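You operate a simulated robot arm through the tools that you are given. There is no shell and no other tool. Be economical: measure what you need, move in short steps, check, and stop when the job is done.

The job below is to be done with a simulated two-armed robot. You get a single attempt, and the scene is never put back.

JOB
Take the lid off the jar with the latest date on the pack table and lay it down there.

The check looks at the end state, three seconds after you hand in, the way a careful person would. Anything else that was tipped, shoved, dropped, spilled or broken makes it a failure. A push-on lid holds only when it is set on centred and level and pressed home; a screw cap is set on level and turned clockwise until tight.

ROBOT AND FRAMES
Two 7-joint arms with two-finger parallel grippers on one trunk, on a base that drives. Base frame: it is fixed to the floor where the robot stands at the start and does not move with it; the origin is under the middle of the robot, x ahead of it, y to its left, z up. Lengths are in mm, angles in degrees, forces in N, time in s.
The left shoulder is at the start at [163, 171, 1108], the right one opposite. With the tool pointing down near the work surface each hand reaches from about 460 to 960 mm from the robot's upright axis, wherever it stands, measured 20 degrees to its own side. Payload 4.4 kg a hand.
The TCP of each hand is the grasp point between the finger pads, 23 mm short of the fingertips. In the tool frame z runs along the fingers and y along their closing line. The gripper opens to 94 mm. The fingers are 38 mm wide and 10 mm thick; the gripper's body (54 by 96 mm) begins 39 mm behind the TCP.
Orientation is that of the tool frame in the base frame, as a unit quaternion [x, y, z, w]. With the fingers straight down and closing along the base's y, the tool's x points along the base's -x, its y along +y and its z along -z.

CONTROLS
- The arms move only by the tool apply_moves. It takes "left_commands", "right_commands" or both (then of equal length, played together; a hand with none holds still); each is a list of rows, each a list of 3 entries, a list of its own where there are three numbers: the shift along the tool's x, y, z in units of 30 mm (1.0 is 30 mm), then the turn, a rotation vector about the tool's x, y, z in units of 8 degrees (1.0 is 8 degrees), then the opening in per cent of the stroke, from 0 (shut) to 100 (fully open). In form: [[[dx, dy, dz], [wx, wy, wz], fingers], ...]. A call has 1 to 10 rows; each row shifts and turns the commanded pose from where the row before left it, along the tool's axes as they then stand. A call with a number of a shift or a turn outside -1 to 1 is refused whole. A row lasts 0.2 s, in which the tool goes at most 50 mm and 8.6 degrees; a call with a longer step from one row to the next is refused whole, and so is a gripper value outside its range. A pose out of reach is approached as far as the arm can. The call stops where the force on the tool passes 40 N (or 10 N more than at its start, if that is more) or the arm is blocked; 0.2 s more then pass. The fingers move at their own pace (about 72 mm/s each) and stop on an object; they squeeze with about 29 N. The grip force told is the motor's: it shows also when the fingers shut on nothing. Time passes only in rows, and 0.2 s behind the last, so rows that do not move let the fingers close. It gives the time, the measured TCP pose, the force on the tool (base axes), the opening and the grip force at its end, in the units of the frame above (readings bear some noise), with the torque about the TCP (base axes, N m) and any sound that the robot's microphone picked up.
- Cameras (640 x 400 px; columns grow to the right, rows downward): "scene" is now at [273.2, -46.4, 1234.9]; the picture's right is [-0.55, -0.84, 0.00], its down [-0.56, 0.37, -0.74] and it looks along [0.62, -0.41, -0.67] (base axes); focal length 214 px, centre (320, 200). "left" rides on the left gripper at [86, -16, -74] in its tool frame; the picture's right is [0.18, 0.98, 0.00], its down [-0.58, 0.11, -0.81] and it looks along [-0.79, 0.15, 0.59] (tool axes); focal length 243 px, centre (320, 200). "right" rides on the right gripper at [87, 16, -74] in its tool frame; the picture's right is [-0.18, 0.98, 0.00], its down [-0.58, -0.11, -0.81] and it looks along [-0.79, -0.15, 0.59] (tool axes); focal length 243 px, centre (320, 200). There is no depth. A picture from a camera that has moved, and an enlarged one, comes with that camera's place and axes in the base frame and with its lens.
- grab_frame(camera): a new picture of that camera. No time passes.
- move_column(by): slides the trunk up (or, below 0, down) by that many mm; the arms and the scene camera ride with it, the base frame stays. It gives what a move gives, with no picture.
- drive_base(legs): drives the robot by 1 to 6 legs, each [ahead, left, turn to the left] in mm, mm and degrees, along the robot's own axes; the way and the turn of a leg run together, so that a leg with both is an arc; at most 1500 mm and 180 degrees a leg. The arms and the cameras ride along, it lands a little off, and it stops where it bumps. It gives what a move gives.
- head_to(pan, tilt): turns the head with the scene camera to pan (to the left, within 80 degrees either way) and tilt (down, from -29 to 69), counted from straight ahead of the robot. It gives what a move gives.
- inspect(camera, box): a new picture of the part [left, top, right, bottom] of that camera's present view, enlarged. No time passes.
- job_done(): hands the job in; it is judged then, once.

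Go step by step. Nothing tells you exact positions but the pictures and the camera data: compare them with the known pose of the tool, close in by small moves and look again before you grip or let go. The budget is 120 turns and 92 pictures, counting those below and the enlarged ones. Unless the task says otherwise, let go and move clear before handing in, and close with one line.

The tools are called after "Emit:" as a command line: name --argument value ..., lists and objects as JSON in quotes. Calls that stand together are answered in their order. apply_moves: Moves the arms, as the interface text tells. Its arguments: {"type":"object","properties":{"left_commands":{"type":"array"},"right_commands":{"type":"array"}},"required":[]} The other tools are called the same way: move_column (by) slides the trunk up or down; drive_base (legs) drives the base; head_to (pan, tilt) turns the head that bears the scene camera; grab_frame (camera) takes a picture; inspect (camera, box) takes an enlarged picture of a part of a camera's view; job_done () hands the job in.

At the start:

```text
time_s: 0.0
left_ee_pos: [459.5, 14.0, 1123.4]
left_tool_rot: [0.0, 1.0, 0.0, -0.001]
left_wrist_force: [0.5, 0.5, -0.7]
left_wrist_torque: [0.01, 0.0, 0.01]
left_gripper_width: 93.9
left_finger_force: 0.1
right_ee_pos: [333.1, -402.9, 1116.5]
right_tool_rot: [0.0, 1.0, 0.0, -0.001]
right_wrist_force: [-0.2, 0.1, 0.8]
right_wrist_torque: [0.0, -0.02, 0.0]
right_gripper_width: 94.0
right_finger_force: 0.1
trunk travel left (down, up): [-125.0, 263.0]
robot x, y, heading: [2.1, 0.8, 0.1]
head pan, tilt: [-33.3, 41.9]
```

scene: 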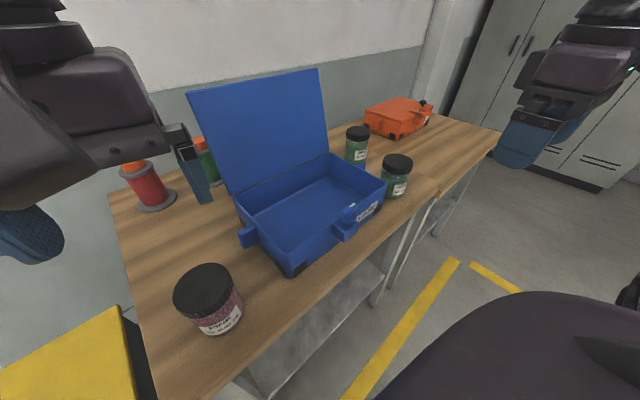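
right: 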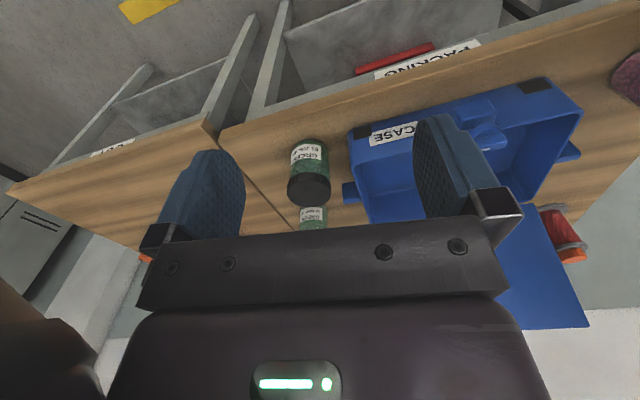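
left: 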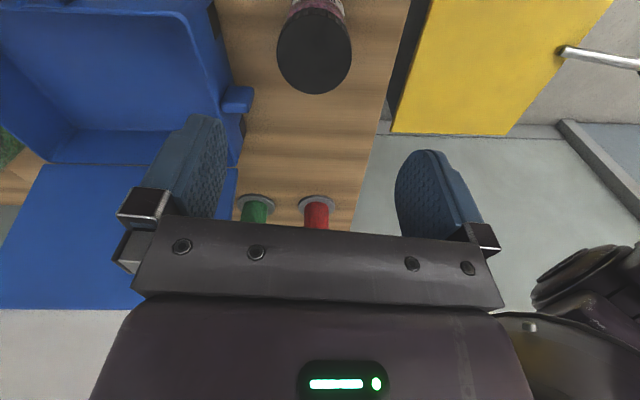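

I see a table with a blue case, a purple-labelled jar, two green jars, and a second table behind. I'll read the labels and table signs.

Emit:
inspect --camera "scene" --box '[160, 250, 260, 350]'

Emit:
inspect --camera "scene" --box '[335, 115, 435, 215]'

Emit:
inspect --camera "right" --box '[260, 120, 360, 240]'

Emit:
inspect --camera "right" --box '[60, 30, 500, 200]'

```text
4.00 times, centred on (210, 300) of scene
camera zoom: at [273.2, -46.4, 1234.9], right [-0.55, -0.84, 0.0], down [-0.56, 0.37, -0.74], along [0.62, -0.41, -0.67], focal length 858 px, centre (760, -200)
```

zoom: 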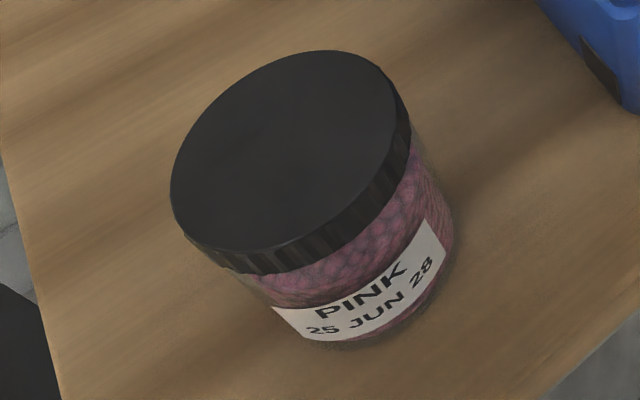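

```text
4.00 times, centred on (385, 165) of scene
camera zoom: at [273.2, -46.4, 1234.9], right [-0.55, -0.84, 0.0], down [-0.56, 0.37, -0.74], along [0.62, -0.41, -0.67], focal length 858 px, centre (60, 340)
```

zoom: 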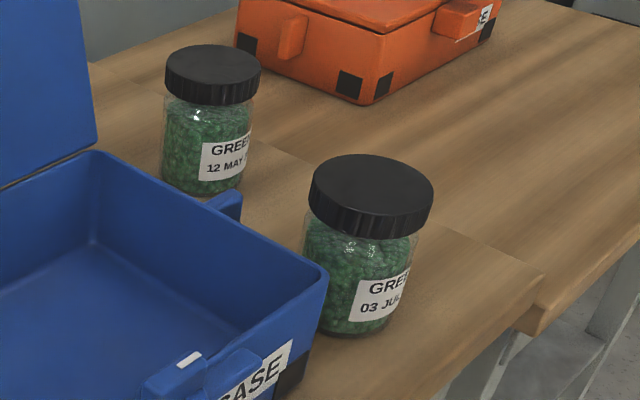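

```text
3.33 times, centred on (310, 180) of right
camera zoom: at [245.9, -388.3, 1191.1], right [0.18, 0.98, 0.0], down [0.58, -0.11, 0.81], along [0.79, -0.15, -0.59], focal length 809 px, centre (353, 267)
```

zoom: 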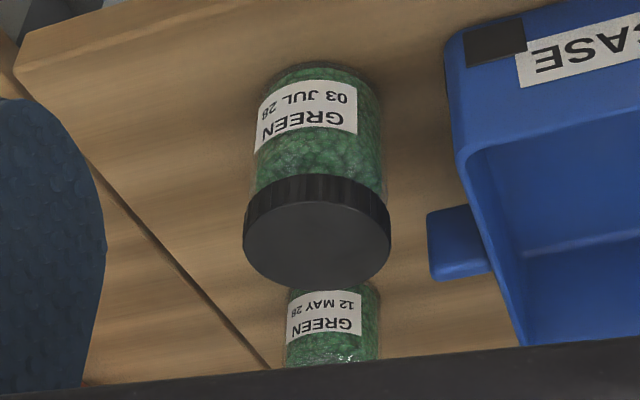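

```text
1.45 times, centred on (280, 115) of right
camera zoom: at [245.9, -388.3, 1191.1], right [0.18, 0.98, 0.0], down [0.58, -0.11, 0.81], along [0.79, -0.15, -0.59], focal length 353 px, centre (378, 324)
```

zoom: 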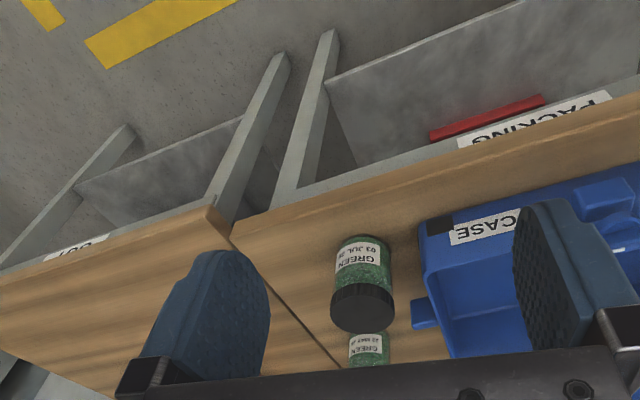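

The dates look like 25 JUN 28, 03 JUL 28 and 12 MAY 28. I'll read the years more closely and look for hidden jars.

Emit:
inspect --camera "right" --box '[285, 140, 325, 170]'

Emit:
inspect --camera "right" --box '[295, 200, 335, 225]'

Emit:
inspect --camera "scene" --box '[195, 300, 245, 335]'

Emit:
head_to --pan 5 --tilt 45

Emit:
grab_frame --camera "scene"

```text
13.33 times, centred on (305, 155) of right
camera zoom: at [245.9, -388.3, 1191.1], right [0.18, 0.98, 0.0], down [0.58, -0.11, 0.81], along [0.79, -0.15, -0.59], focal length 3235 px, centre (520, 800)
```

zoom: 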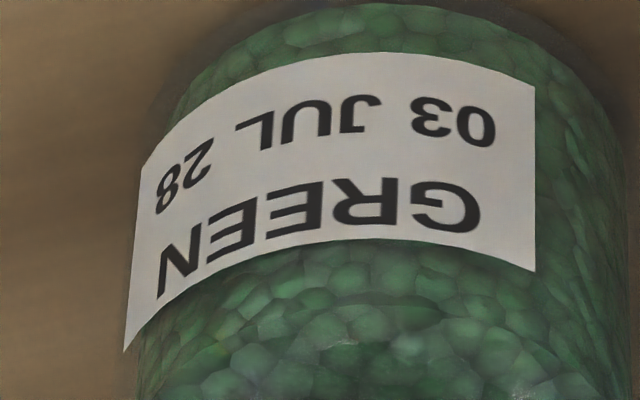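

```text
16.00 times, centred on (315, 212) of right
camera zoom: at [245.9, -388.3, 1191.1], right [0.18, 0.98, 0.0], down [0.58, -0.11, 0.81], along [0.79, -0.15, -0.59], focal length 3882 px, centre (400, 0)
```

zoom: 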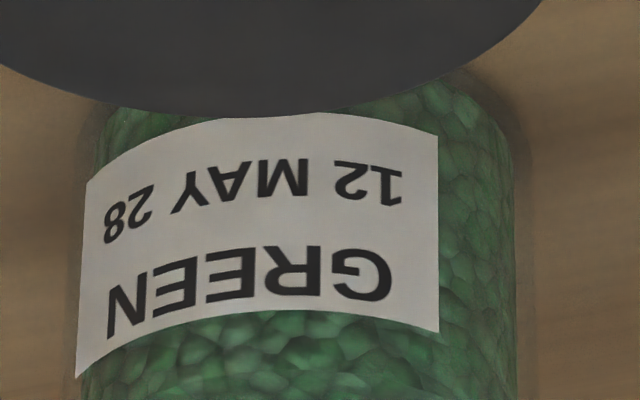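

```text
11.43 times, centred on (220, 318) of scene
camera zoom: at [273.2, -46.4, 1234.9], right [-0.55, -0.84, 0.0], down [-0.56, 0.37, -0.74], along [0.62, -0.41, -0.67], focal length 2451 px, centre (1463, -1143)
```

zoom: 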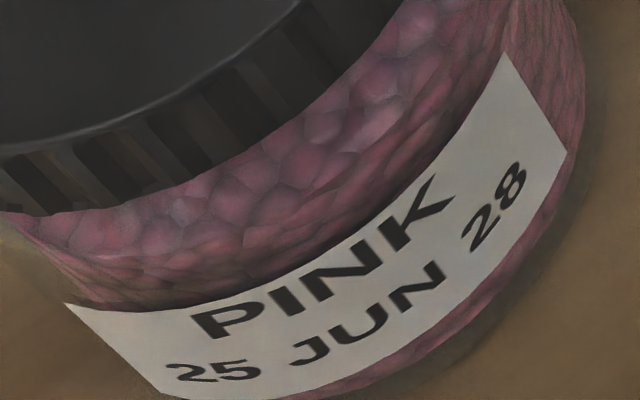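

```text
time_s: 1.1
left_ee_pos: [459.2, 13.3, 1122.9]
left_tool_rot: [-0.001, 1.0, 0.0, -0.001]
left_wrist_force: [0.1, 0.2, 0.4]
left_wrist_torque: [0.0, -0.02, 0.0]
left_gripper_width: 94.1
left_finger_force: 0.0
right_ee_pos: [333.3, -403.1, 1116.7]
right_tool_rot: [0.0, 1.0, 0.0, 0.0]
right_wrist_force: [0.3, -0.1, 0.4]
right_wrist_torque: [0.01, -0.01, 0.02]
right_gripper_width: 94.0
right_finger_force: 0.0
trunk travel left (down, up): [-125.0, 263.0]
robot x, y, heading: [-1.4, 5.8, -0.0]
head pan, tilt: [5.0, 45.0]
```

```text
81 pictures are left
camera scene: at [284.3, 6.6, 1230.4], right [0.09, -1.0, 0.0], down [-0.7, -0.06, -0.71], along [0.7, 0.06, -0.71], focal length 214 px, centre (320, 200)
```

scene: 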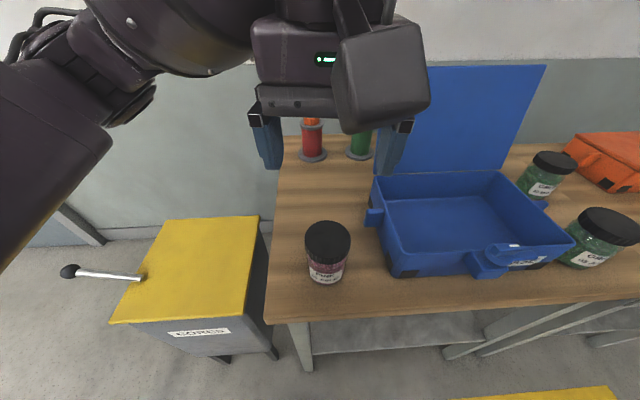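

All years are 28, so the latest is 03 JUL, the near green jar. Its lid top is at about (550, -464, 947), roughly 72 mm across. I'll bring the right hand above it, high up, and turn its camera to check behind the case lid.

Emit:
apply_moves --right_commands '[[[-0.9, -0.25, 0], [0, 0, 0], 100], [[-0.9, -0.25, 0], [0, 0, 0], 100], [[-0.9, -0.25, 0], [0, 0, 0], 100], [[-0.9, -0.25, 0], [0, 0, 0], 100], [[-0.9, -0.25, 0], [0, 0, 0], 100], [[-0.9, -0.25, 0], [0, 0, 0], 100], [[-0.9, -0.25, 0], [0, 0, 0], 100], [[-0.9, -0.25, 0], [0, 0, 0], 100]]'

Emit:
apply_moves --right_commands '[[[0, 0, 0], [0, 0, -1], 100], [[0, 0, 0], [0, 0, -1], 100], [[0, 0, 0], [0, 0, -1], 100], [[0, 0, 0], [0, 0, -1], 100], [[0, 0, 0], [0, 0, -1], 100], [[0, 0, 0], [0, 0, -1], 100], [[0, 0, 0], [0, 0, -1], 100], [[0, 0, 0], [0, 0, -1], 100], [[0, 0, 0], [0, 0, -1], 100], [[0, 0, 0], [0, 0, -1], 100]]'

Emit:
grab_frame --camera "right"

Emit:
head_to --pan -40 --tilt 45

Emit:
grab_frame --camera "scene"

```text
time_s: 2.9
left_ee_pos: [460.4, 14.4, 1123.3]
left_tool_rot: [0.0, 1.0, 0.0, 0.0]
left_wrist_force: [0.9, -0.4, -0.9]
left_wrist_torque: [-0.01, 0.04, 0.01]
left_gripper_width: 94.2
left_finger_force: 0.1
right_ee_pos: [550.4, -460.5, 1117.6]
right_tool_rot: [-0.001, 1.0, 0.0, -0.001]
right_wrist_force: [0.9, 0.9, 0.5]
right_wrist_torque: [0.01, 0.0, 0.02]
right_gripper_width: 93.6
right_finger_force: 0.1
trunk travel left (down, up): [-125.0, 263.0]
robot x, y, heading: [-1.3, 1.8, -0.2]
head pan, tilt: [5.0, 45.0]
```

```text
time_s: 5.0
left_ee_pos: [458.0, 14.3, 1123.0]
left_tool_rot: [0.0, 1.0, 0.0, 0.0]
left_wrist_force: [0.7, -0.3, 0.1]
left_wrist_torque: [-0.02, 0.01, 0.0]
left_gripper_width: 94.1
left_finger_force: 0.1
right_ee_pos: [454.2, -236.6, 1112.2]
right_tool_rot: [-0.643, 0.766, -0.001, -0.001]
right_wrist_force: [-0.1, -1.0, 0.4]
right_wrist_torque: [0.02, 0.0, -0.01]
right_gripper_width: 94.0
right_finger_force: 0.1
right hand out of reach, approached as far as the arm can: row 4, 5, 6, 7, 8, 9, 10
trunk travel left (down, up): [-125.0, 263.0]
robot x, y, heading: [0.7, -1.7, -0.2]
head pan, tilt: [5.0, 45.0]
```

```text
80 pictures are left
camera right: at [422.0, -320.5, 1186.5], right [-0.94, 0.35, 0.0], down [0.21, 0.55, 0.81], along [0.28, 0.75, -0.59], focal length 243 px, centre (320, 200)
```

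right: 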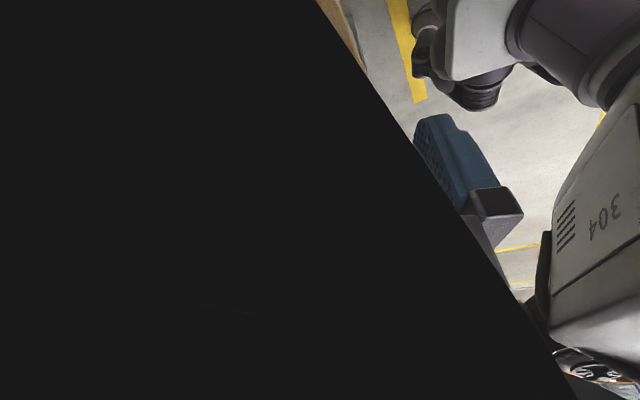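

```text
time_s: 6.2
left_ee_pos: [458.8, 13.1, 1122.6]
left_tool_rot: [0.0, 1.0, -0.001, 0.0]
left_wrist_force: [0.0, 0.6, -0.9]
left_wrist_torque: [0.01, 0.0, -0.01]
left_gripper_width: 93.7
left_finger_force: 0.1
right_ee_pos: [454.9, -237.8, 1111.8]
right_tool_rot: [-0.642, 0.767, 0.002, -0.001]
right_wrist_force: [0.2, 0.4, 0.2]
right_wrist_torque: [-0.02, -0.02, 0.01]
right_gripper_width: 94.0
right_finger_force: 0.1
trunk travel left (down, up): [-125.0, 263.0]
robot x, y, heading: [1.2, -1.0, -0.1]
head pan, tilt: [-40.0, 45.0]
```

```text
79 pictures are left
camera scene: at [265.7, -52.6, 1230.4], right [-0.64, -0.77, 0.0], down [-0.54, 0.45, -0.71], along [0.54, -0.45, -0.71], focal length 214 px, centre (320, 200)
```

scene: 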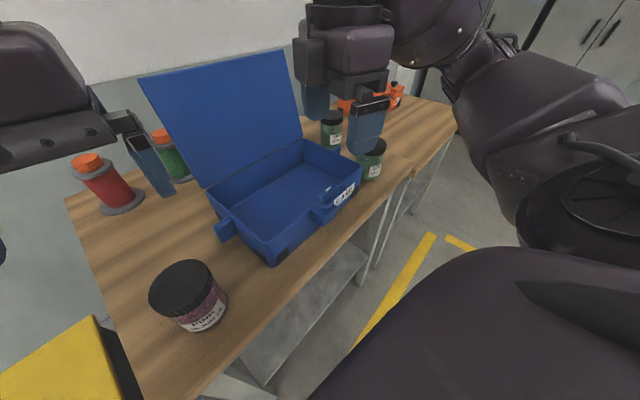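

The wrist couldn't turn that way and the arm drifted. I'll turn it back.

Emit:
apply_moves --right_commands '[[[0, 0, 0], [0, 0, 1], 100], [[0, 0, 0], [0, 0, 1], 100], [[0, 0, 0], [0, 0, 1], 100], [[0, 0, 0], [0, 0, 1], 100], [[0, 0, 0], [0, 0, 1], 100], [[0, 0, 0], [0, 0, 1], 100], [[0, 0, 0], [0, 0, 1], 100], [[0, 0, 0], [0, 0, 1], 100], [[0, 0, 0], [0, 0, 1], 100], [[0, 0, 0], [0, 0, 1], 100]]'

Emit:
grab_frame --camera "right"

```text
time_s: 8.4
left_ee_pos: [459.0, 13.3, 1122.9]
left_tool_rot: [0.0, 1.0, 0.0, 0.0]
left_wrist_force: [0.2, -0.3, -0.9]
left_wrist_torque: [-0.04, 0.01, -0.01]
left_gripper_width: 93.9
left_finger_force: 0.0
right_ee_pos: [455.4, -238.2, 1112.1]
right_tool_rot: [0.001, 1.0, 0.001, -0.001]
right_wrist_force: [0.4, -0.2, -0.2]
right_wrist_torque: [-0.01, -0.03, -0.01]
right_gripper_width: 94.2
right_finger_force: 0.1
trunk travel left (down, up): [-125.0, 263.0]
robot x, y, heading: [-1.4, -1.5, 0.1]
head pan, tilt: [-40.0, 45.0]
```

```text
78 pictures are left
camera right: at [366.6, -222.8, 1186.6], right [0.19, 0.98, 0.0], down [0.58, -0.11, 0.81], along [0.79, -0.15, -0.59], focal length 243 px, centre (320, 200)
```

right: 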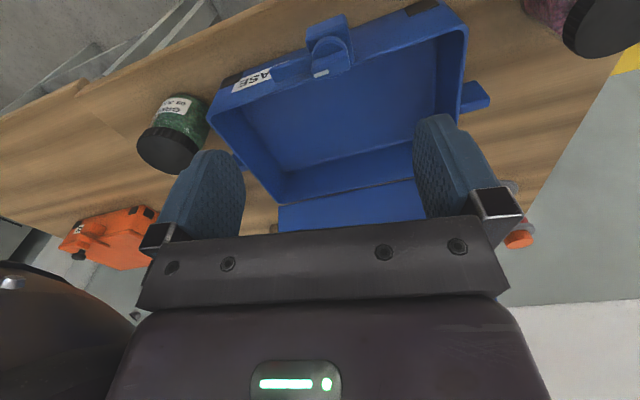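

No jar is inside the case. I'll raise the trunk to peek over the case lid.

Emit:
move_column --by 260

Emit:
head_to --pan -22 --tilt 45

Emit:
grab_frame --camera "scene"

Emit:
grab_frame --camera "right"

```text
time_s: 11.0
left_ee_pos: [457.7, 12.8, 1383.4]
left_tool_rot: [0.0, 1.0, 0.0, 0.0]
left_wrist_force: [0.3, 0.0, 0.4]
left_wrist_torque: [-0.02, 0.0, 0.01]
left_gripper_width: 93.8
left_finger_force: 0.0
right_ee_pos: [454.3, -237.9, 1371.9]
right_tool_rot: [0.0, 1.0, 0.0, -0.001]
right_wrist_force: [0.9, 0.0, -0.1]
right_wrist_torque: [0.02, 0.0, 0.0]
right_gripper_width: 93.7
right_finger_force: 0.1
trunk travel left (down, up): [-385.0, 3.0]
robot x, y, heading: [0.9, -2.1, -0.1]
head pan, tilt: [-40.0, 45.0]
```

```text
time_s: 11.8
left_ee_pos: [458.7, 14.3, 1384.1]
left_tool_rot: [0.0, 1.0, 0.001, 0.0]
left_wrist_force: [-0.2, -0.1, 0.2]
left_wrist_torque: [-0.01, -0.01, 0.02]
left_gripper_width: 94.1
left_finger_force: 0.1
right_ee_pos: [453.5, -238.7, 1372.8]
right_tool_rot: [0.0, 1.0, 0.0, 0.001]
right_wrist_force: [-0.4, 1.1, -0.5]
right_wrist_torque: [0.0, 0.03, 0.0]
right_gripper_width: 93.9
right_finger_force: 0.1
trunk travel left (down, up): [-385.0, 3.0]
robot x, y, heading: [1.9, 1.1, -0.0]
head pan, tilt: [-22.0, 45.0]
```

```text
77 pictures are left
camera scene: at [132.5, -30.9, 1509.3], right [-0.38, -0.93, 0.0], down [-0.66, 0.27, -0.71], along [0.66, -0.27, -0.71], focal length 214 px, centre (320, 200)
```

scene: 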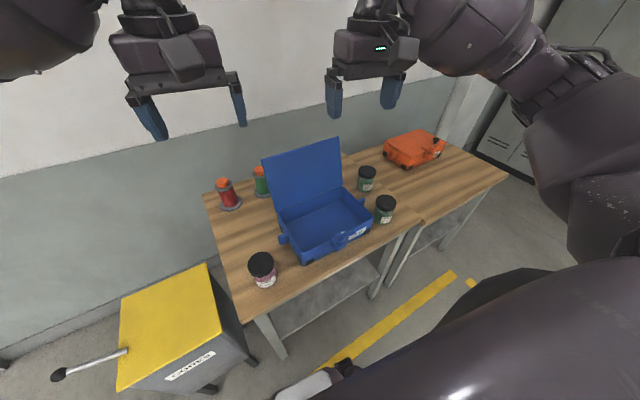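

```text
76 pictures are left
camera right: at [366.4, -223.0, 1446.5], right [0.18, 0.98, 0.0], down [0.58, -0.11, 0.81], along [0.79, -0.15, -0.59], focal length 243 px, centre (320, 200)
```

right: 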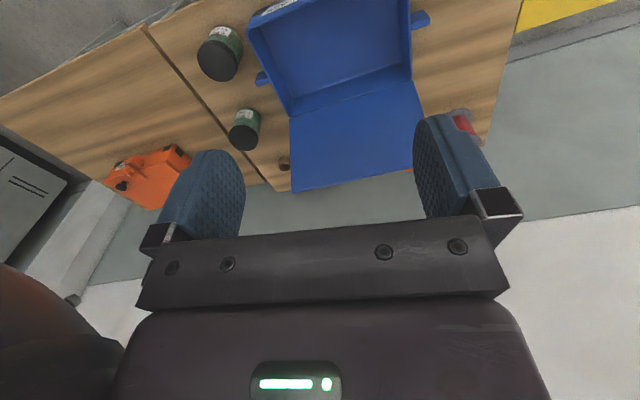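

Something small shows by the case lid's back corner; I'll inspect it.

Emit:
inspect --camera "right" --box '[240, 110, 340, 200]'

Emit:
inspect --camera "scene" --box '[240, 120, 420, 240]'

```text
4.44 times, centred on (290, 155) of right
camera zoom: at [366.4, -223.0, 1446.5], right [0.18, 0.98, 0.0], down [0.58, -0.11, 0.81], along [0.79, -0.15, -0.59], focal length 1078 px, centre (453, 400)
```

zoom: 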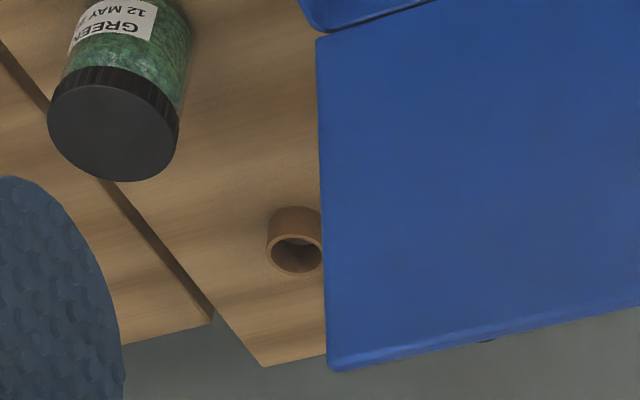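

```text
3.33 times, centred on (330, 180) of scene
camera zoom: at [132.5, -30.9, 1509.3], right [-0.38, -0.93, 0.0], down [-0.66, 0.27, -0.71], along [0.66, -0.27, -0.71], focal length 715 px, centre (287, 267)
```

zoom: 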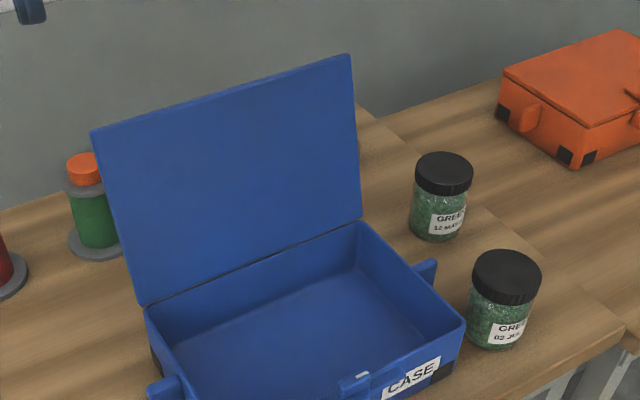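

A tape roll, but a dark speck peeks past the lid's edge; could be a hidden jar's lid. I'll move the right hand forward, well above, to look behind.

Emit:
apply_moves --right_commands '[[[-1, 0, 0], [0, 0, 0], 100], [[-1, 0, 0], [0, 0, 0], 100], [[-1, 0, 0], [0, 0, 0], 100], [[-1, 0, 0], [0, 0, 0], 100], [[-1, 0, 0], [0, 0, 0], 100], [[-1, 0, 0], [0, 0, 0], 100], [[-1, 0, 0], [0, 0, 0], 100], [[-1, 0, 0], [0, 0, 0], 100]]'

Emit:
grab_frame --camera "right"

```text
time_s: 13.7
left_ee_pos: [460.2, 15.7, 1382.7]
left_tool_rot: [0.0, 1.0, 0.0, 0.0]
left_wrist_force: [0.2, 0.2, 0.0]
left_wrist_torque: [-0.03, 0.0, -0.02]
left_gripper_width: 94.2
left_finger_force: 0.1
right_ee_pos: [694.6, -238.5, 1371.2]
right_tool_rot: [-0.001, 1.0, 0.0, -0.001]
right_wrist_force: [0.3, -0.3, 0.3]
right_wrist_torque: [-0.02, 0.01, -0.01]
right_gripper_width: 93.9
right_finger_force: 0.0
trunk travel left (down, up): [-385.0, 3.0]
robot x, y, heading: [-0.3, 2.1, -0.2]
head pan, tilt: [-22.0, 45.0]
```

```text
73 pictures are left
camera right: at [607.2, -222.1, 1446.5], right [0.18, 0.98, 0.0], down [0.58, -0.11, 0.81], along [0.79, -0.15, -0.59], focal length 243 px, centre (320, 200)
```

right: 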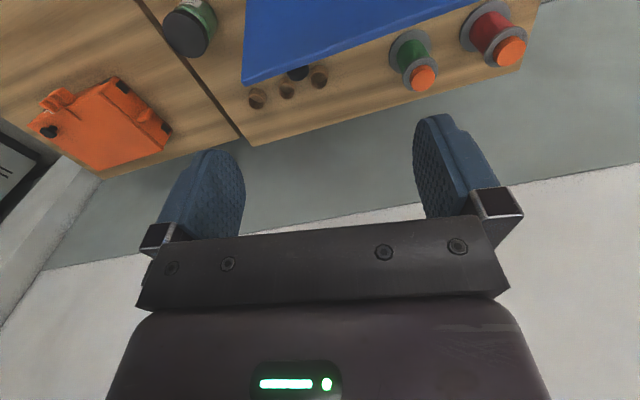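

There is indeed a dark lid behind the case lid. Look further over.

Emit:
apply_moves --right_commands '[[[-1, 0, 0], [0, 0, 0], 100], [[-1, 0, 0], [0, 0, 0], 100], [[-1, 0, 0], [0, 0, 0], 100], [[-1, 0, 0], [0, 0, 0], 100]]'

Emit:
inspect --camera "right" --box '[220, 0, 380, 100]'

```text
time_s: 14.7
left_ee_pos: [458.0, 9.0, 1382.7]
left_tool_rot: [0.001, 1.0, 0.002, 0.0]
left_wrist_force: [-0.5, -0.2, 1.6]
left_wrist_torque: [0.04, -0.02, 0.01]
left_gripper_width: 93.9
left_finger_force: 0.0
right_ee_pos: [782.1, -243.4, 1371.0]
right_tool_rot: [0.002, 1.0, 0.0, 0.002]
right_wrist_force: [0.1, -1.2, 0.2]
right_wrist_torque: [0.06, -0.02, 0.01]
right_gripper_width: 94.1
right_finger_force: 0.1
right hand out of reach, approached as far as the arm can: row 4
trunk travel left (down, up): [-385.0, 3.0]
robot x, y, heading: [-0.8, -2.9, -0.1]
head pan, tilt: [-22.0, 45.0]
```

```text
4.00 times, centred on (300, 50) of right
camera zoom: at [694.4, -227.9, 1444.8], right [0.19, 0.98, 0.0], down [0.58, -0.11, 0.81], along [0.79, -0.15, -0.59], focal length 970 px, centre (400, 800)
```

zoom: 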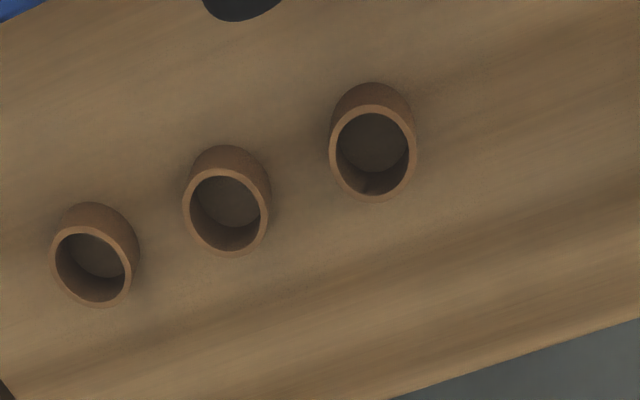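

A fourth jar's lid is at the top of view. I'll pitch the hand so its camera looks more steeply down.

Emit:
apply_moves --right_commands '[[[0, 0, 0], [0, 1, 0], 100], [[0, 0, 0], [0, 1, 0], 100], [[0, 0, 0], [0, 1, 0], 100], [[0, 0, 0], [0, 1, 0], 100]]'

Emit:
grab_frame --camera "right"

```text
time_s: 15.7
left_ee_pos: [458.5, 14.9, 1383.2]
left_tool_rot: [0.0, 1.0, 0.0, 0.001]
left_wrist_force: [-1.1, 0.0, 0.4]
left_wrist_torque: [-0.01, 0.0, -0.01]
left_gripper_width: 94.0
left_finger_force: 0.0
right_ee_pos: [708.6, -219.4, 1326.3]
right_tool_rot: [-0.013, 0.969, 0.001, -0.248]
right_wrist_force: [-0.1, -3.8, -1.0]
right_wrist_torque: [0.18, 0.06, -0.1]
right_gripper_width: 94.1
right_finger_force: 0.1
right hand out of reach, approached as far as the arm can: row 1, 2, 3, 4
trunk travel left (down, up): [-385.0, 3.0]
robot x, y, heading: [1.1, 1.4, -0.2]
head pan, tilt: [-22.0, 45.0]
```

```text
71 pictures are left
camera right: at [667.4, -205.7, 1434.0], right [0.14, 0.99, -0.08], down [0.9, -0.09, 0.43], along [0.41, -0.13, -0.9], focal length 243 px, centre (320, 200)
```

right: 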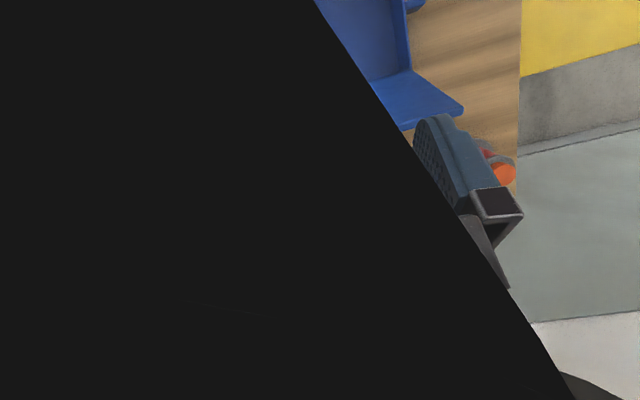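

A fourth jar stands behind the case lid at about (837, -310). Its front should be visible from the right side, so I'll restore and retract the arm, then drive right.

Emit:
apply_moves --right_commands '[[[0, 0, 0], [0, -1, 0], 100], [[0, 0, 0], [0, -1, 0], 100], [[0, 0, 0], [0, -1, 0], 100], [[0, 0, 0], [0, -0.6, 0], 100], [[1, 0, 0], [0, 0, 0], 100], [[1, 0, 0], [0, 0, 0], 100], [[1, 0, 0], [0, 0, 0], 100], [[1, 0, 0], [0, 0, 0], 100], [[1, 0, 0], [0, 0, 0], 100], [[1, 0, 0], [0, 0, 0], 100]]'

Emit:
head_to --pan -75 --tilt 25

Emit:
grab_frame --camera "scene"

```text
time_s: 17.9
left_ee_pos: [457.9, 12.9, 1383.7]
left_tool_rot: [0.001, 1.0, 0.0, 0.0]
left_wrist_force: [-0.9, -0.2, 1.2]
left_wrist_torque: [0.0, 0.01, -0.04]
left_gripper_width: 93.9
left_finger_force: 0.1
right_ee_pos: [530.0, -225.4, 1325.7]
right_tool_rot: [-0.011, 1.0, 0.0, 0.0]
right_wrist_force: [-0.3, 0.4, 0.1]
right_wrist_torque: [0.01, 0.01, 0.0]
right_gripper_width: 93.9
right_finger_force: 0.1
trunk travel left (down, up): [-385.0, 3.0]
robot x, y, heading: [-0.5, -2.2, -0.1]
head pan, tilt: [-22.0, 45.0]
```

```text
time_s: 19.1
left_ee_pos: [458.8, 14.0, 1382.7]
left_tool_rot: [0.0, 1.0, 0.001, 0.0]
left_wrist_force: [-0.5, 0.0, 1.1]
left_wrist_torque: [-0.02, 0.0, 0.0]
left_gripper_width: 94.1
left_finger_force: 0.1
right_ee_pos: [531.2, -224.2, 1326.9]
right_tool_rot: [-0.012, 1.0, 0.0, 0.0]
right_wrist_force: [-0.2, 0.2, -0.3]
right_wrist_torque: [-0.04, 0.02, -0.03]
right_gripper_width: 93.9
right_finger_force: 0.0
trunk travel left (down, up): [-385.0, 3.0]
robot x, y, heading: [-2.0, 4.0, -0.1]
head pan, tilt: [-75.0, 25.0]
```

```text
70 pictures are left
camera scene: at [81.1, -89.3, 1539.9], right [-0.97, -0.26, 0.0], down [-0.11, 0.41, -0.91], along [0.24, -0.88, -0.42], focal length 214 px, centre (320, 200)
```

scene: 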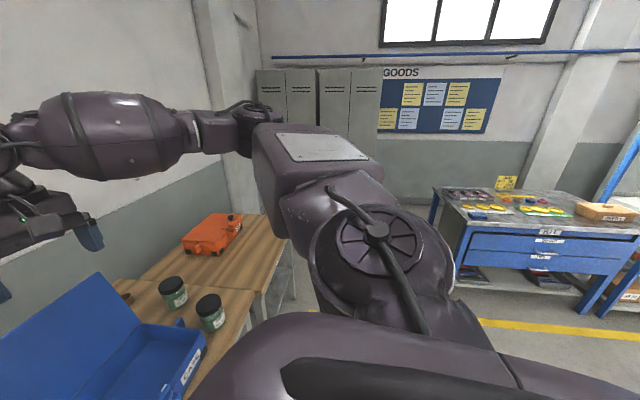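

The floor to the right looks free for a metre. Driving right 850.

Emit:
drive_base --legs '[[0, -850, 0]]'

Emit:
head_to --pan 42 --tilt 32

Emit:
grab_frame --camera "scene"

```text
time_s: 26.9
left_ee_pos: [457.7, -834.8, 1383.9]
left_tool_rot: [0.001, 1.0, 0.0, 0.001]
left_wrist_force: [0.3, -0.6, 0.6]
left_wrist_torque: [0.01, 0.03, 0.01]
left_gripper_width: 94.0
left_finger_force: 0.1
right_ee_pos: [529.0, -1073.2, 1326.6]
right_tool_rot: [-0.012, 1.0, 0.0, 0.0]
right_wrist_force: [-0.8, -0.3, -0.3]
right_wrist_torque: [0.05, -0.02, -0.01]
right_gripper_width: 94.2
right_finger_force: 0.1
trunk travel left (down, up): [-385.0, 3.0]
robot x, y, heading: [-0.6, -852.0, -0.1]
head pan, tilt: [-75.0, 25.0]
```

```text
time_s: 28.9
left_ee_pos: [456.6, -834.6, 1382.4]
left_tool_rot: [0.002, 1.0, -0.001, 0.0]
left_wrist_force: [-0.2, -1.2, -1.0]
left_wrist_torque: [-0.03, -0.02, 0.03]
left_gripper_width: 94.2
left_finger_force: 0.1
right_ee_pos: [530.4, -1073.1, 1325.6]
right_tool_rot: [-0.011, 1.0, -0.001, -0.001]
right_wrist_force: [0.1, 0.0, 0.4]
right_wrist_torque: [0.05, 0.02, -0.03]
right_gripper_width: 94.0
right_finger_force: 0.2
trunk travel left (down, up): [-385.0, 3.0]
robot x, y, heading: [0.7, -850.1, -0.2]
head pan, tilt: [42.0, 32.0]
```

```text
69 pictures are left
camera scene: at [123.3, -788.5, 1528.8], right [0.67, -0.74, 0.0], down [-0.39, -0.35, -0.85], along [0.63, 0.57, -0.53], focal length 214 px, centre (320, 200)
```

scene: 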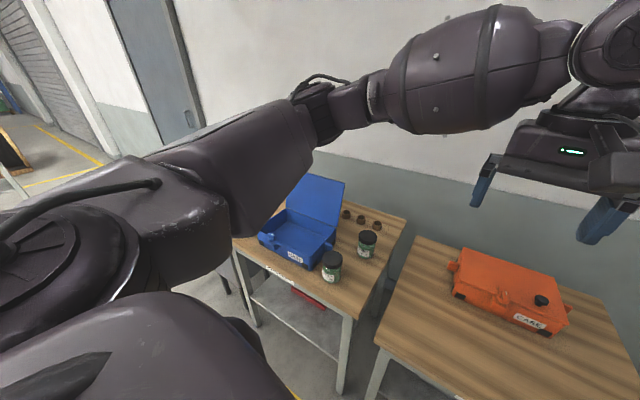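

Emit:
inspect --camera "scene" --box '[300, 180, 400, 260]'

```text
5.00 times, centred on (350, 220) of scene
camera zoom: at [123.3, -788.5, 1528.8], right [0.67, -0.74, 0.0], down [-0.39, -0.35, -0.85], along [0.63, 0.57, -0.53], focal length 1072 px, centre (170, 100)
```

zoom: 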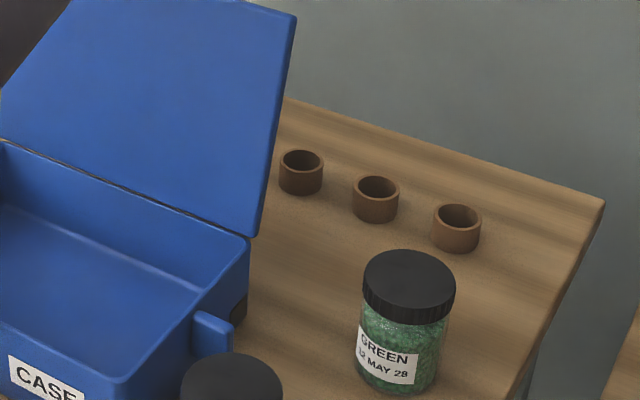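

The jar is still hidden; the room to the right is ample (lockers near y -3000). Driving a further 600.

Emit:
drive_base --legs '[[0, -600, 0]]'

Emit:
head_to --pan 55 --tilt 28

Emit:
grab_frame --camera "scene"

```text
time_s: 34.6
left_ee_pos: [458.6, -1431.4, 1383.2]
left_tool_rot: [-0.002, 1.0, 0.0, 0.0]
left_wrist_force: [-0.2, 0.5, -0.4]
left_wrist_torque: [-0.02, 0.03, -0.02]
left_gripper_width: 94.1
left_finger_force: 0.0
right_ee_pos: [531.8, -1668.7, 1326.4]
right_tool_rot: [-0.013, 1.0, -0.001, -0.001]
right_wrist_force: [0.3, -0.7, 0.8]
right_wrist_torque: [0.0, -0.01, 0.02]
right_gripper_width: 94.1
right_finger_force: 0.1
trunk travel left (down, up): [-385.0, 3.0]
robot x, y, heading: [2.2, -1445.4, 0.0]
head pan, tilt: [42.0, 32.0]
```

```text
time_s: 35.3
left_ee_pos: [459.5, -1430.1, 1383.2]
left_tool_rot: [-0.002, 1.0, 0.001, 0.0]
left_wrist_force: [-0.1, 0.3, 0.0]
left_wrist_torque: [-0.01, 0.0, -0.01]
left_gripper_width: 94.1
left_finger_force: 0.1
right_ee_pos: [530.9, -1668.0, 1326.4]
right_tool_rot: [-0.013, 1.0, -0.001, 0.0]
right_wrist_force: [0.1, -1.0, -0.2]
right_wrist_torque: [0.0, -0.02, 0.03]
right_gripper_width: 93.8
right_finger_force: 0.0
trunk travel left (down, up): [-385.0, 3.0]
robot x, y, heading: [-0.6, -1447.5, 0.1]
head pan, tilt: [55.0, 28.0]
```

```text
67 pictures are left
camera scene: at [109.3, -1371.0, 1535.1], right [0.82, -0.57, 0.0], down [-0.27, -0.39, -0.88], along [0.5, 0.72, -0.47], focal length 214 px, centre (320, 200)
```

scene: 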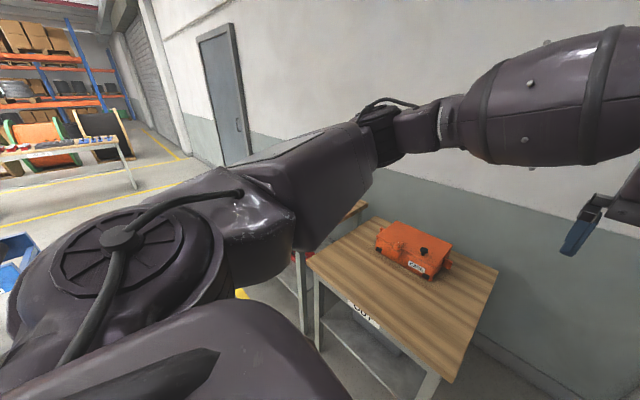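

My left arm blocks the view. I'll turn the base left so I look between the arms (hands are far above the tables).

Emit:
drive_base --legs '[[0, 0, 50]]'

Emit:
head_to --pan 3 --tilt 28

Emit:
grab_frame --camera "scene"

```text
time_s: 38.0
left_ee_pos: [285.2, -1084.8, 1382.3]
left_tool_rot: [-0.422, 0.907, 0.001, 0.0]
left_wrist_force: [-0.8, -0.1, -1.1]
left_wrist_torque: [0.0, 0.0, 0.0]
left_gripper_width: 94.1
left_finger_force: 0.1
right_ee_pos: [513.9, -1184.8, 1326.3]
right_tool_rot: [-0.432, 0.902, -0.001, -0.001]
right_wrist_force: [-0.2, -0.1, -0.8]
right_wrist_torque: [0.01, 0.02, -0.05]
right_gripper_width: 94.0
right_finger_force: 0.1
trunk travel left (down, up): [-385.0, 3.0]
robot x, y, heading: [0.4, -1448.3, 49.7]
head pan, tilt: [55.0, 28.0]
```

```text
time_s: 39.2
left_ee_pos: [286.9, -1085.5, 1382.6]
left_tool_rot: [-0.422, 0.907, 0.0, 0.0]
left_wrist_force: [0.4, 0.0, 0.4]
left_wrist_torque: [0.01, 0.02, -0.02]
left_gripper_width: 94.3
left_finger_force: 0.1
right_ee_pos: [514.2, -1184.5, 1327.1]
right_tool_rot: [-0.432, 0.902, -0.001, 0.0]
right_wrist_force: [-0.1, -0.3, -0.3]
right_wrist_torque: [-0.05, -0.01, 0.03]
right_gripper_width: 93.8
right_finger_force: 0.1
trunk travel left (down, up): [-385.0, 3.0]
robot x, y, heading: [2.4, -1446.7, 49.9]
head pan, tilt: [3.0, 28.0]
```

```text
66 pictures are left
camera scene: at [91.7, -1329.2, 1535.1], right [0.8, -0.6, 0.0], down [-0.28, -0.37, -0.88], along [0.53, 0.7, -0.47], focal length 214 px, centre (320, 200)
```

scene: 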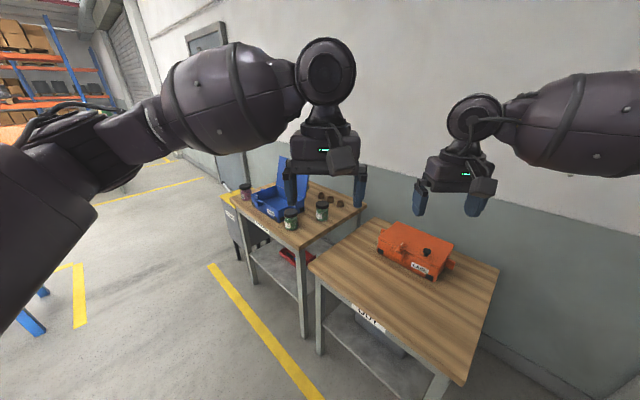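

Emit:
inspect --camera "scene" --box '[270, 150, 370, 240]'

```text
4.44 times, centred on (320, 195) of scene
camera zoom: at [91.7, -1329.2, 1535.1], right [0.8, -0.6, 0.0], down [-0.28, -0.37, -0.88], along [0.53, 0.7, -0.47], focal length 953 px, centre (320, 222)
```

zoom: 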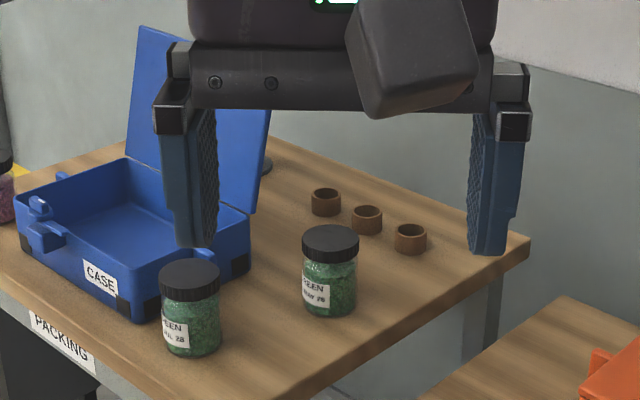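

That dark thing at about (778, -294, 1073) is a knob on the case lid (like the orange case's), not a jar. One strip behind the lid remains unseen, so I'll go round the table end for a look along it.

Emit:
drive_base --legs '[[-345, -289, 0], [225, -268, 0], [0, 0, 38]]'

Emit:
head_to --pan -12 --tilt 22

Emit:
grab_frame --camera "scene"

```text
time_s: 46.6
left_ee_pos: [354.5, -1439.1, 1382.5]
left_tool_rot: [-0.691, 0.723, -0.001, 0.0]
left_wrist_force: [0.0, -0.3, -0.2]
left_wrist_torque: [-0.02, 0.01, -0.01]
left_gripper_width: 93.7
left_finger_force: 0.1
right_ee_pos: [595.5, -1378.2, 1325.4]
right_tool_rot: [-0.699, 0.715, 0.0, 0.001]
right_wrist_force: [-0.9, 0.2, -0.4]
right_wrist_torque: [0.02, -0.02, 0.01]
right_gripper_width: 94.3
right_finger_force: 0.1
trunk travel left (down, up): [-385.0, 3.0]
robot x, y, heading: [350.6, -1896.3, 87.5]
head pan, tilt: [3.0, 28.0]
```

```text
time_s: 47.4
left_ee_pos: [355.7, -1440.3, 1382.4]
left_tool_rot: [-0.692, 0.722, 0.0, 0.0]
left_wrist_force: [0.5, 0.4, 0.1]
left_wrist_torque: [-0.02, 0.01, -0.01]
left_gripper_width: 94.1
left_finger_force: 0.0
right_ee_pos: [595.3, -1377.8, 1326.2]
right_tool_rot: [-0.699, 0.715, -0.001, 0.001]
right_wrist_force: [-0.2, -0.2, 0.2]
right_wrist_torque: [0.01, -0.01, 0.0]
right_gripper_width: 94.1
right_finger_force: 0.0
trunk travel left (down, up): [-385.0, 3.0]
robot x, y, heading: [352.9, -1899.7, 87.3]
head pan, tilt: [-12.0, 22.0]
```

```text
64 pictures are left
camera scene: at [374.3, -1751.5, 1544.7], right [0.97, -0.25, 0.0], down [-0.09, -0.36, -0.93], along [0.23, 0.9, -0.37], focal length 214 px, centre (320, 200)
```

scene: 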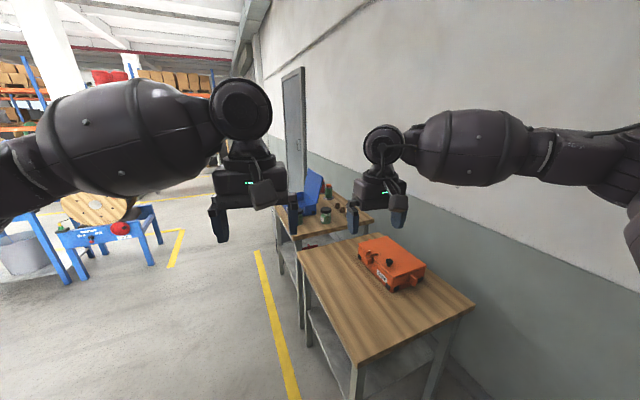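

Emit:
inspect --camera "scene" --box '[285, 165, 375, 235]'

```text
5.71 times, centred on (330, 200) of scene
camera zoom: at [374.3, -1751.5, 1544.7], right [0.97, -0.25, 0.0], down [-0.09, -0.36, -0.93], along [0.23, 0.9, -0.37], focal length 1226 px, centre (263, 200)
```

zoom: 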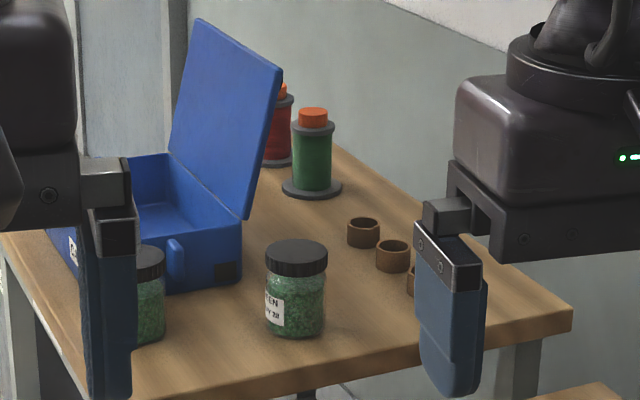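

No hidden jar behind the lid, so the target is GREEN 03 JUL 28. Now I drive back to stand with the jar about 20° to the right.

Emit:
drive_base --legs '[[0, 353, 0], [0, 0, -87.3], [0, 1000, 0], [0, 630, 0]]'

Emit:
head_to --pan -25 --tilt 45

Emit:
grab_frame --camera "scene"

```text
time_s: 69.1
left_ee_pos: [456.9, -239.4, 1383.7]
left_tool_rot: [-0.001, 1.0, 0.001, 0.001]
left_wrist_force: [0.5, 0.8, 0.4]
left_wrist_torque: [0.0, 0.01, 0.04]
left_gripper_width: 94.1
left_finger_force: 0.0
right_ee_pos: [528.6, -477.3, 1326.3]
right_tool_rot: [-0.012, 1.0, -0.001, 0.0]
right_wrist_force: [-0.3, 0.9, 0.0]
right_wrist_torque: [0.06, 0.03, 0.02]
right_gripper_width: 94.0
right_finger_force: 0.2
trunk travel left (down, up): [-385.0, 3.0]
robot x, y, heading: [-1.6, -251.7, -0.1]
head pan, tilt: [-12.0, 22.0]
```

```text
time_s: 70.0
left_ee_pos: [456.3, -238.6, 1384.0]
left_tool_rot: [-0.001, 1.0, 0.0, 0.0]
left_wrist_force: [-0.1, -0.3, -0.1]
left_wrist_torque: [0.0, 0.03, 0.03]
left_gripper_width: 93.9
left_finger_force: 0.1
right_ee_pos: [528.1, -475.5, 1326.3]
right_tool_rot: [-0.012, 1.0, -0.001, 0.0]
right_wrist_force: [0.6, -0.1, -0.2]
right_wrist_torque: [-0.01, 0.03, 0.03]
right_gripper_width: 94.1
right_finger_force: 0.1
trunk travel left (down, up): [-385.0, 3.0]
robot x, y, heading: [-3.1, -252.8, -0.1]
head pan, tilt: [-25.0, 45.0]
```

```text
62 pictures are left
camera scene: at [128.2, -287.4, 1509.4], right [-0.42, -0.91, 0.0], down [-0.64, 0.3, -0.71], along [0.64, -0.3, -0.71], focal length 214 px, centre (320, 200)
```

scene: 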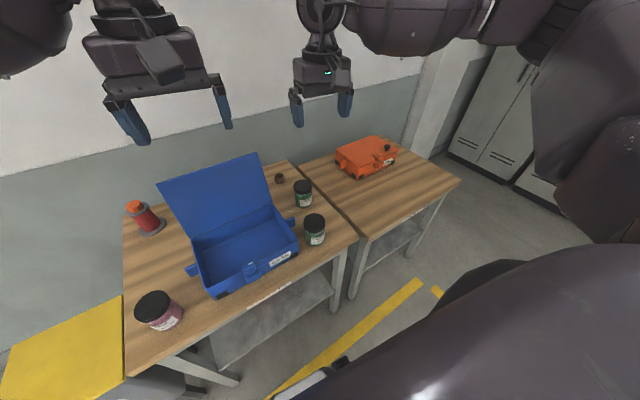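

Lower the trunk and turn the right hand clockwise (seen from above) by about 64°, then look.

Emit:
move_column --by -240

Emit:
apply_moves --right_commands '[[[0, 0, 0], [0, 0, 1], 100], [[0, 0, 0], [0, 0, 1], 100], [[0, 0, 0], [0, 0, 1], 100], [[0, 0, 0], [0, 0, 1], 100], [[0, 0, 0], [0, 0, 1], 100], [[0, 0, 0], [0, 0, 1], 100], [[0, 0, 0], [0, 0, 1], 100], [[0, 0, 0], [0, 0, 1], 100]]'

Emit:
grab_frame --camera "right"

Emit:
grab_frame --camera "scene"

```text
time_s: 72.5
left_ee_pos: [455.4, -238.6, 1146.0]
left_tool_rot: [-0.001, 1.0, 0.0, 0.001]
left_wrist_force: [-0.3, -0.2, -0.4]
left_wrist_torque: [-0.01, -0.01, 0.02]
left_gripper_width: 93.8
left_finger_force: 0.0
right_ee_pos: [528.2, -475.6, 1087.4]
right_tool_rot: [-0.012, 1.0, -0.001, 0.002]
right_wrist_force: [-0.1, -0.6, 0.7]
right_wrist_torque: [0.01, 0.04, -0.01]
right_gripper_width: 94.0
right_finger_force: 0.1
trunk travel left (down, up): [-145.0, 243.0]
robot x, y, heading: [-0.2, -250.7, 0.2]
head pan, tilt: [-25.0, 45.0]
```

```text
time_s: 74.3
left_ee_pos: [455.9, -239.0, 1143.0]
left_tool_rot: [0.0, 1.0, 0.0, 0.0]
left_wrist_force: [-0.3, 0.4, 0.4]
left_wrist_torque: [0.02, 0.02, 0.01]
left_gripper_width: 94.2
left_finger_force: 0.0
right_ee_pos: [528.3, -476.8, 1084.9]
right_tool_rot: [0.521, 0.854, -0.001, 0.001]
right_wrist_force: [0.2, 0.5, -0.4]
right_wrist_torque: [0.0, 0.03, 0.0]
right_gripper_width: 94.0
right_finger_force: 0.1
trunk travel left (down, up): [-145.0, 243.0]
robot x, y, heading: [-3.2, -252.9, -0.1]
head pan, tilt: [-25.0, 45.0]
```

```text
61 pictures are left
camera right: at [501.9, -393.3, 1160.2], right [0.96, 0.29, 0.0], down [0.17, -0.56, 0.81], along [0.23, -0.77, -0.59], focal length 243 px, centre (320, 200)
```

right: 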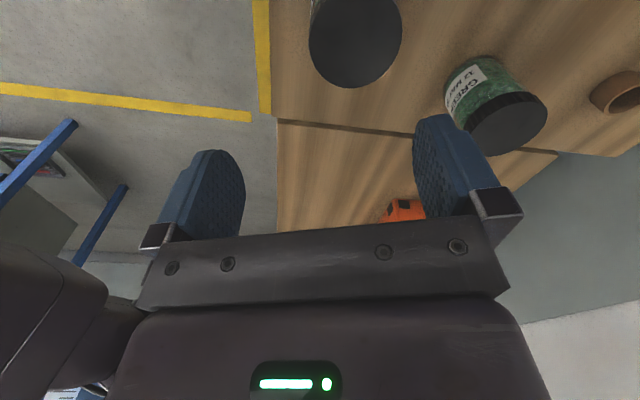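

```text
60 pictures are left
camera scene: at [253.6, -287.3, 1254.6], right [-0.42, -0.91, 0.0], down [-0.64, 0.3, -0.71], along [0.64, -0.3, -0.71], focal length 214 px, centre (320, 200)
```

scene: 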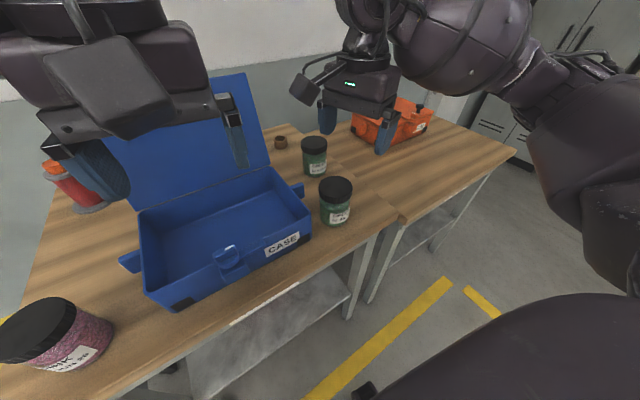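

Estimates agree on the lid at (549, -463, 947). I'll centre above it and come down to 1000.

Emit:
apply_moves --right_commands '[[[0.05, 0.41, 0], [0, 0, 0], 100], [[0.04, 0.41, 0], [0, 0, 0], 100], [[0, 0, 0.9], [0, 0, 0], 100], [[0, 0, 0.9], [0, 0, 0], 100], [[0, 0, 0.9], [0, 0, 0], 100]]'

Emit:
grab_frame --camera "right"

Emit:
inspect --camera "scene" --box '[270, 90, 430, 250]'

```text
time_s: 75.5
left_ee_pos: [455.6, -238.7, 1142.8]
left_tool_rot: [-0.001, 1.0, 0.0, 0.0]
left_wrist_force: [0.2, 0.6, -0.6]
left_wrist_torque: [0.02, -0.04, -0.01]
left_gripper_width: 93.9
left_finger_force: 0.1
right_ee_pos: [550.0, -464.2, 1004.2]
right_tool_rot: [0.519, 0.855, 0.0, 0.0]
right_wrist_force: [0.5, -0.8, 0.1]
right_wrist_torque: [0.0, 0.04, -0.03]
right_gripper_width: 93.9
right_finger_force: 0.1
trunk travel left (down, up): [-145.0, 243.0]
robot x, y, heading: [-4.3, -253.1, 0.1]
head pan, tilt: [-25.0, 45.0]
```

```text
59 pictures are left
camera right: at [523.1, -380.3, 1078.8], right [0.96, 0.29, 0.0], down [0.17, -0.56, 0.81], along [0.23, -0.77, -0.59], focal length 243 px, centre (320, 200)
```

right: 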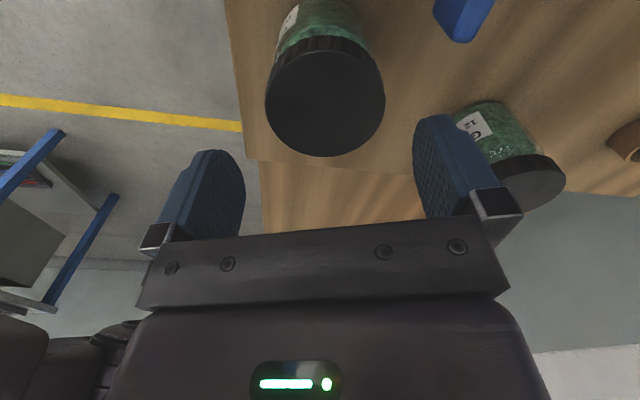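

```text
2.50 times, centred on (350, 170) of scene
camera zoom: at [254.0, -287.5, 1254.4], right [-0.42, -0.91, 0.0], down [-0.64, 0.3, -0.71], along [0.64, -0.3, -0.71], focal length 536 px, centre (245, 275)
```

zoom: 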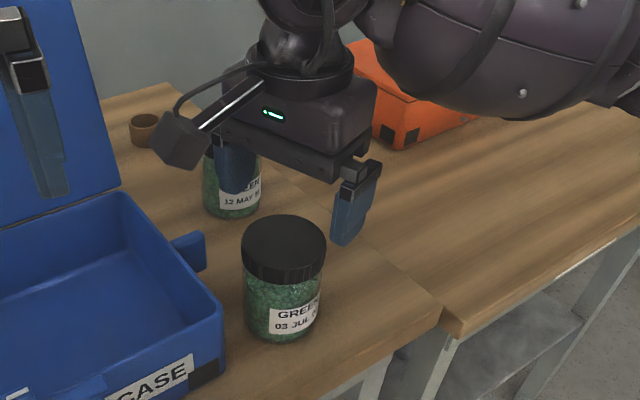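

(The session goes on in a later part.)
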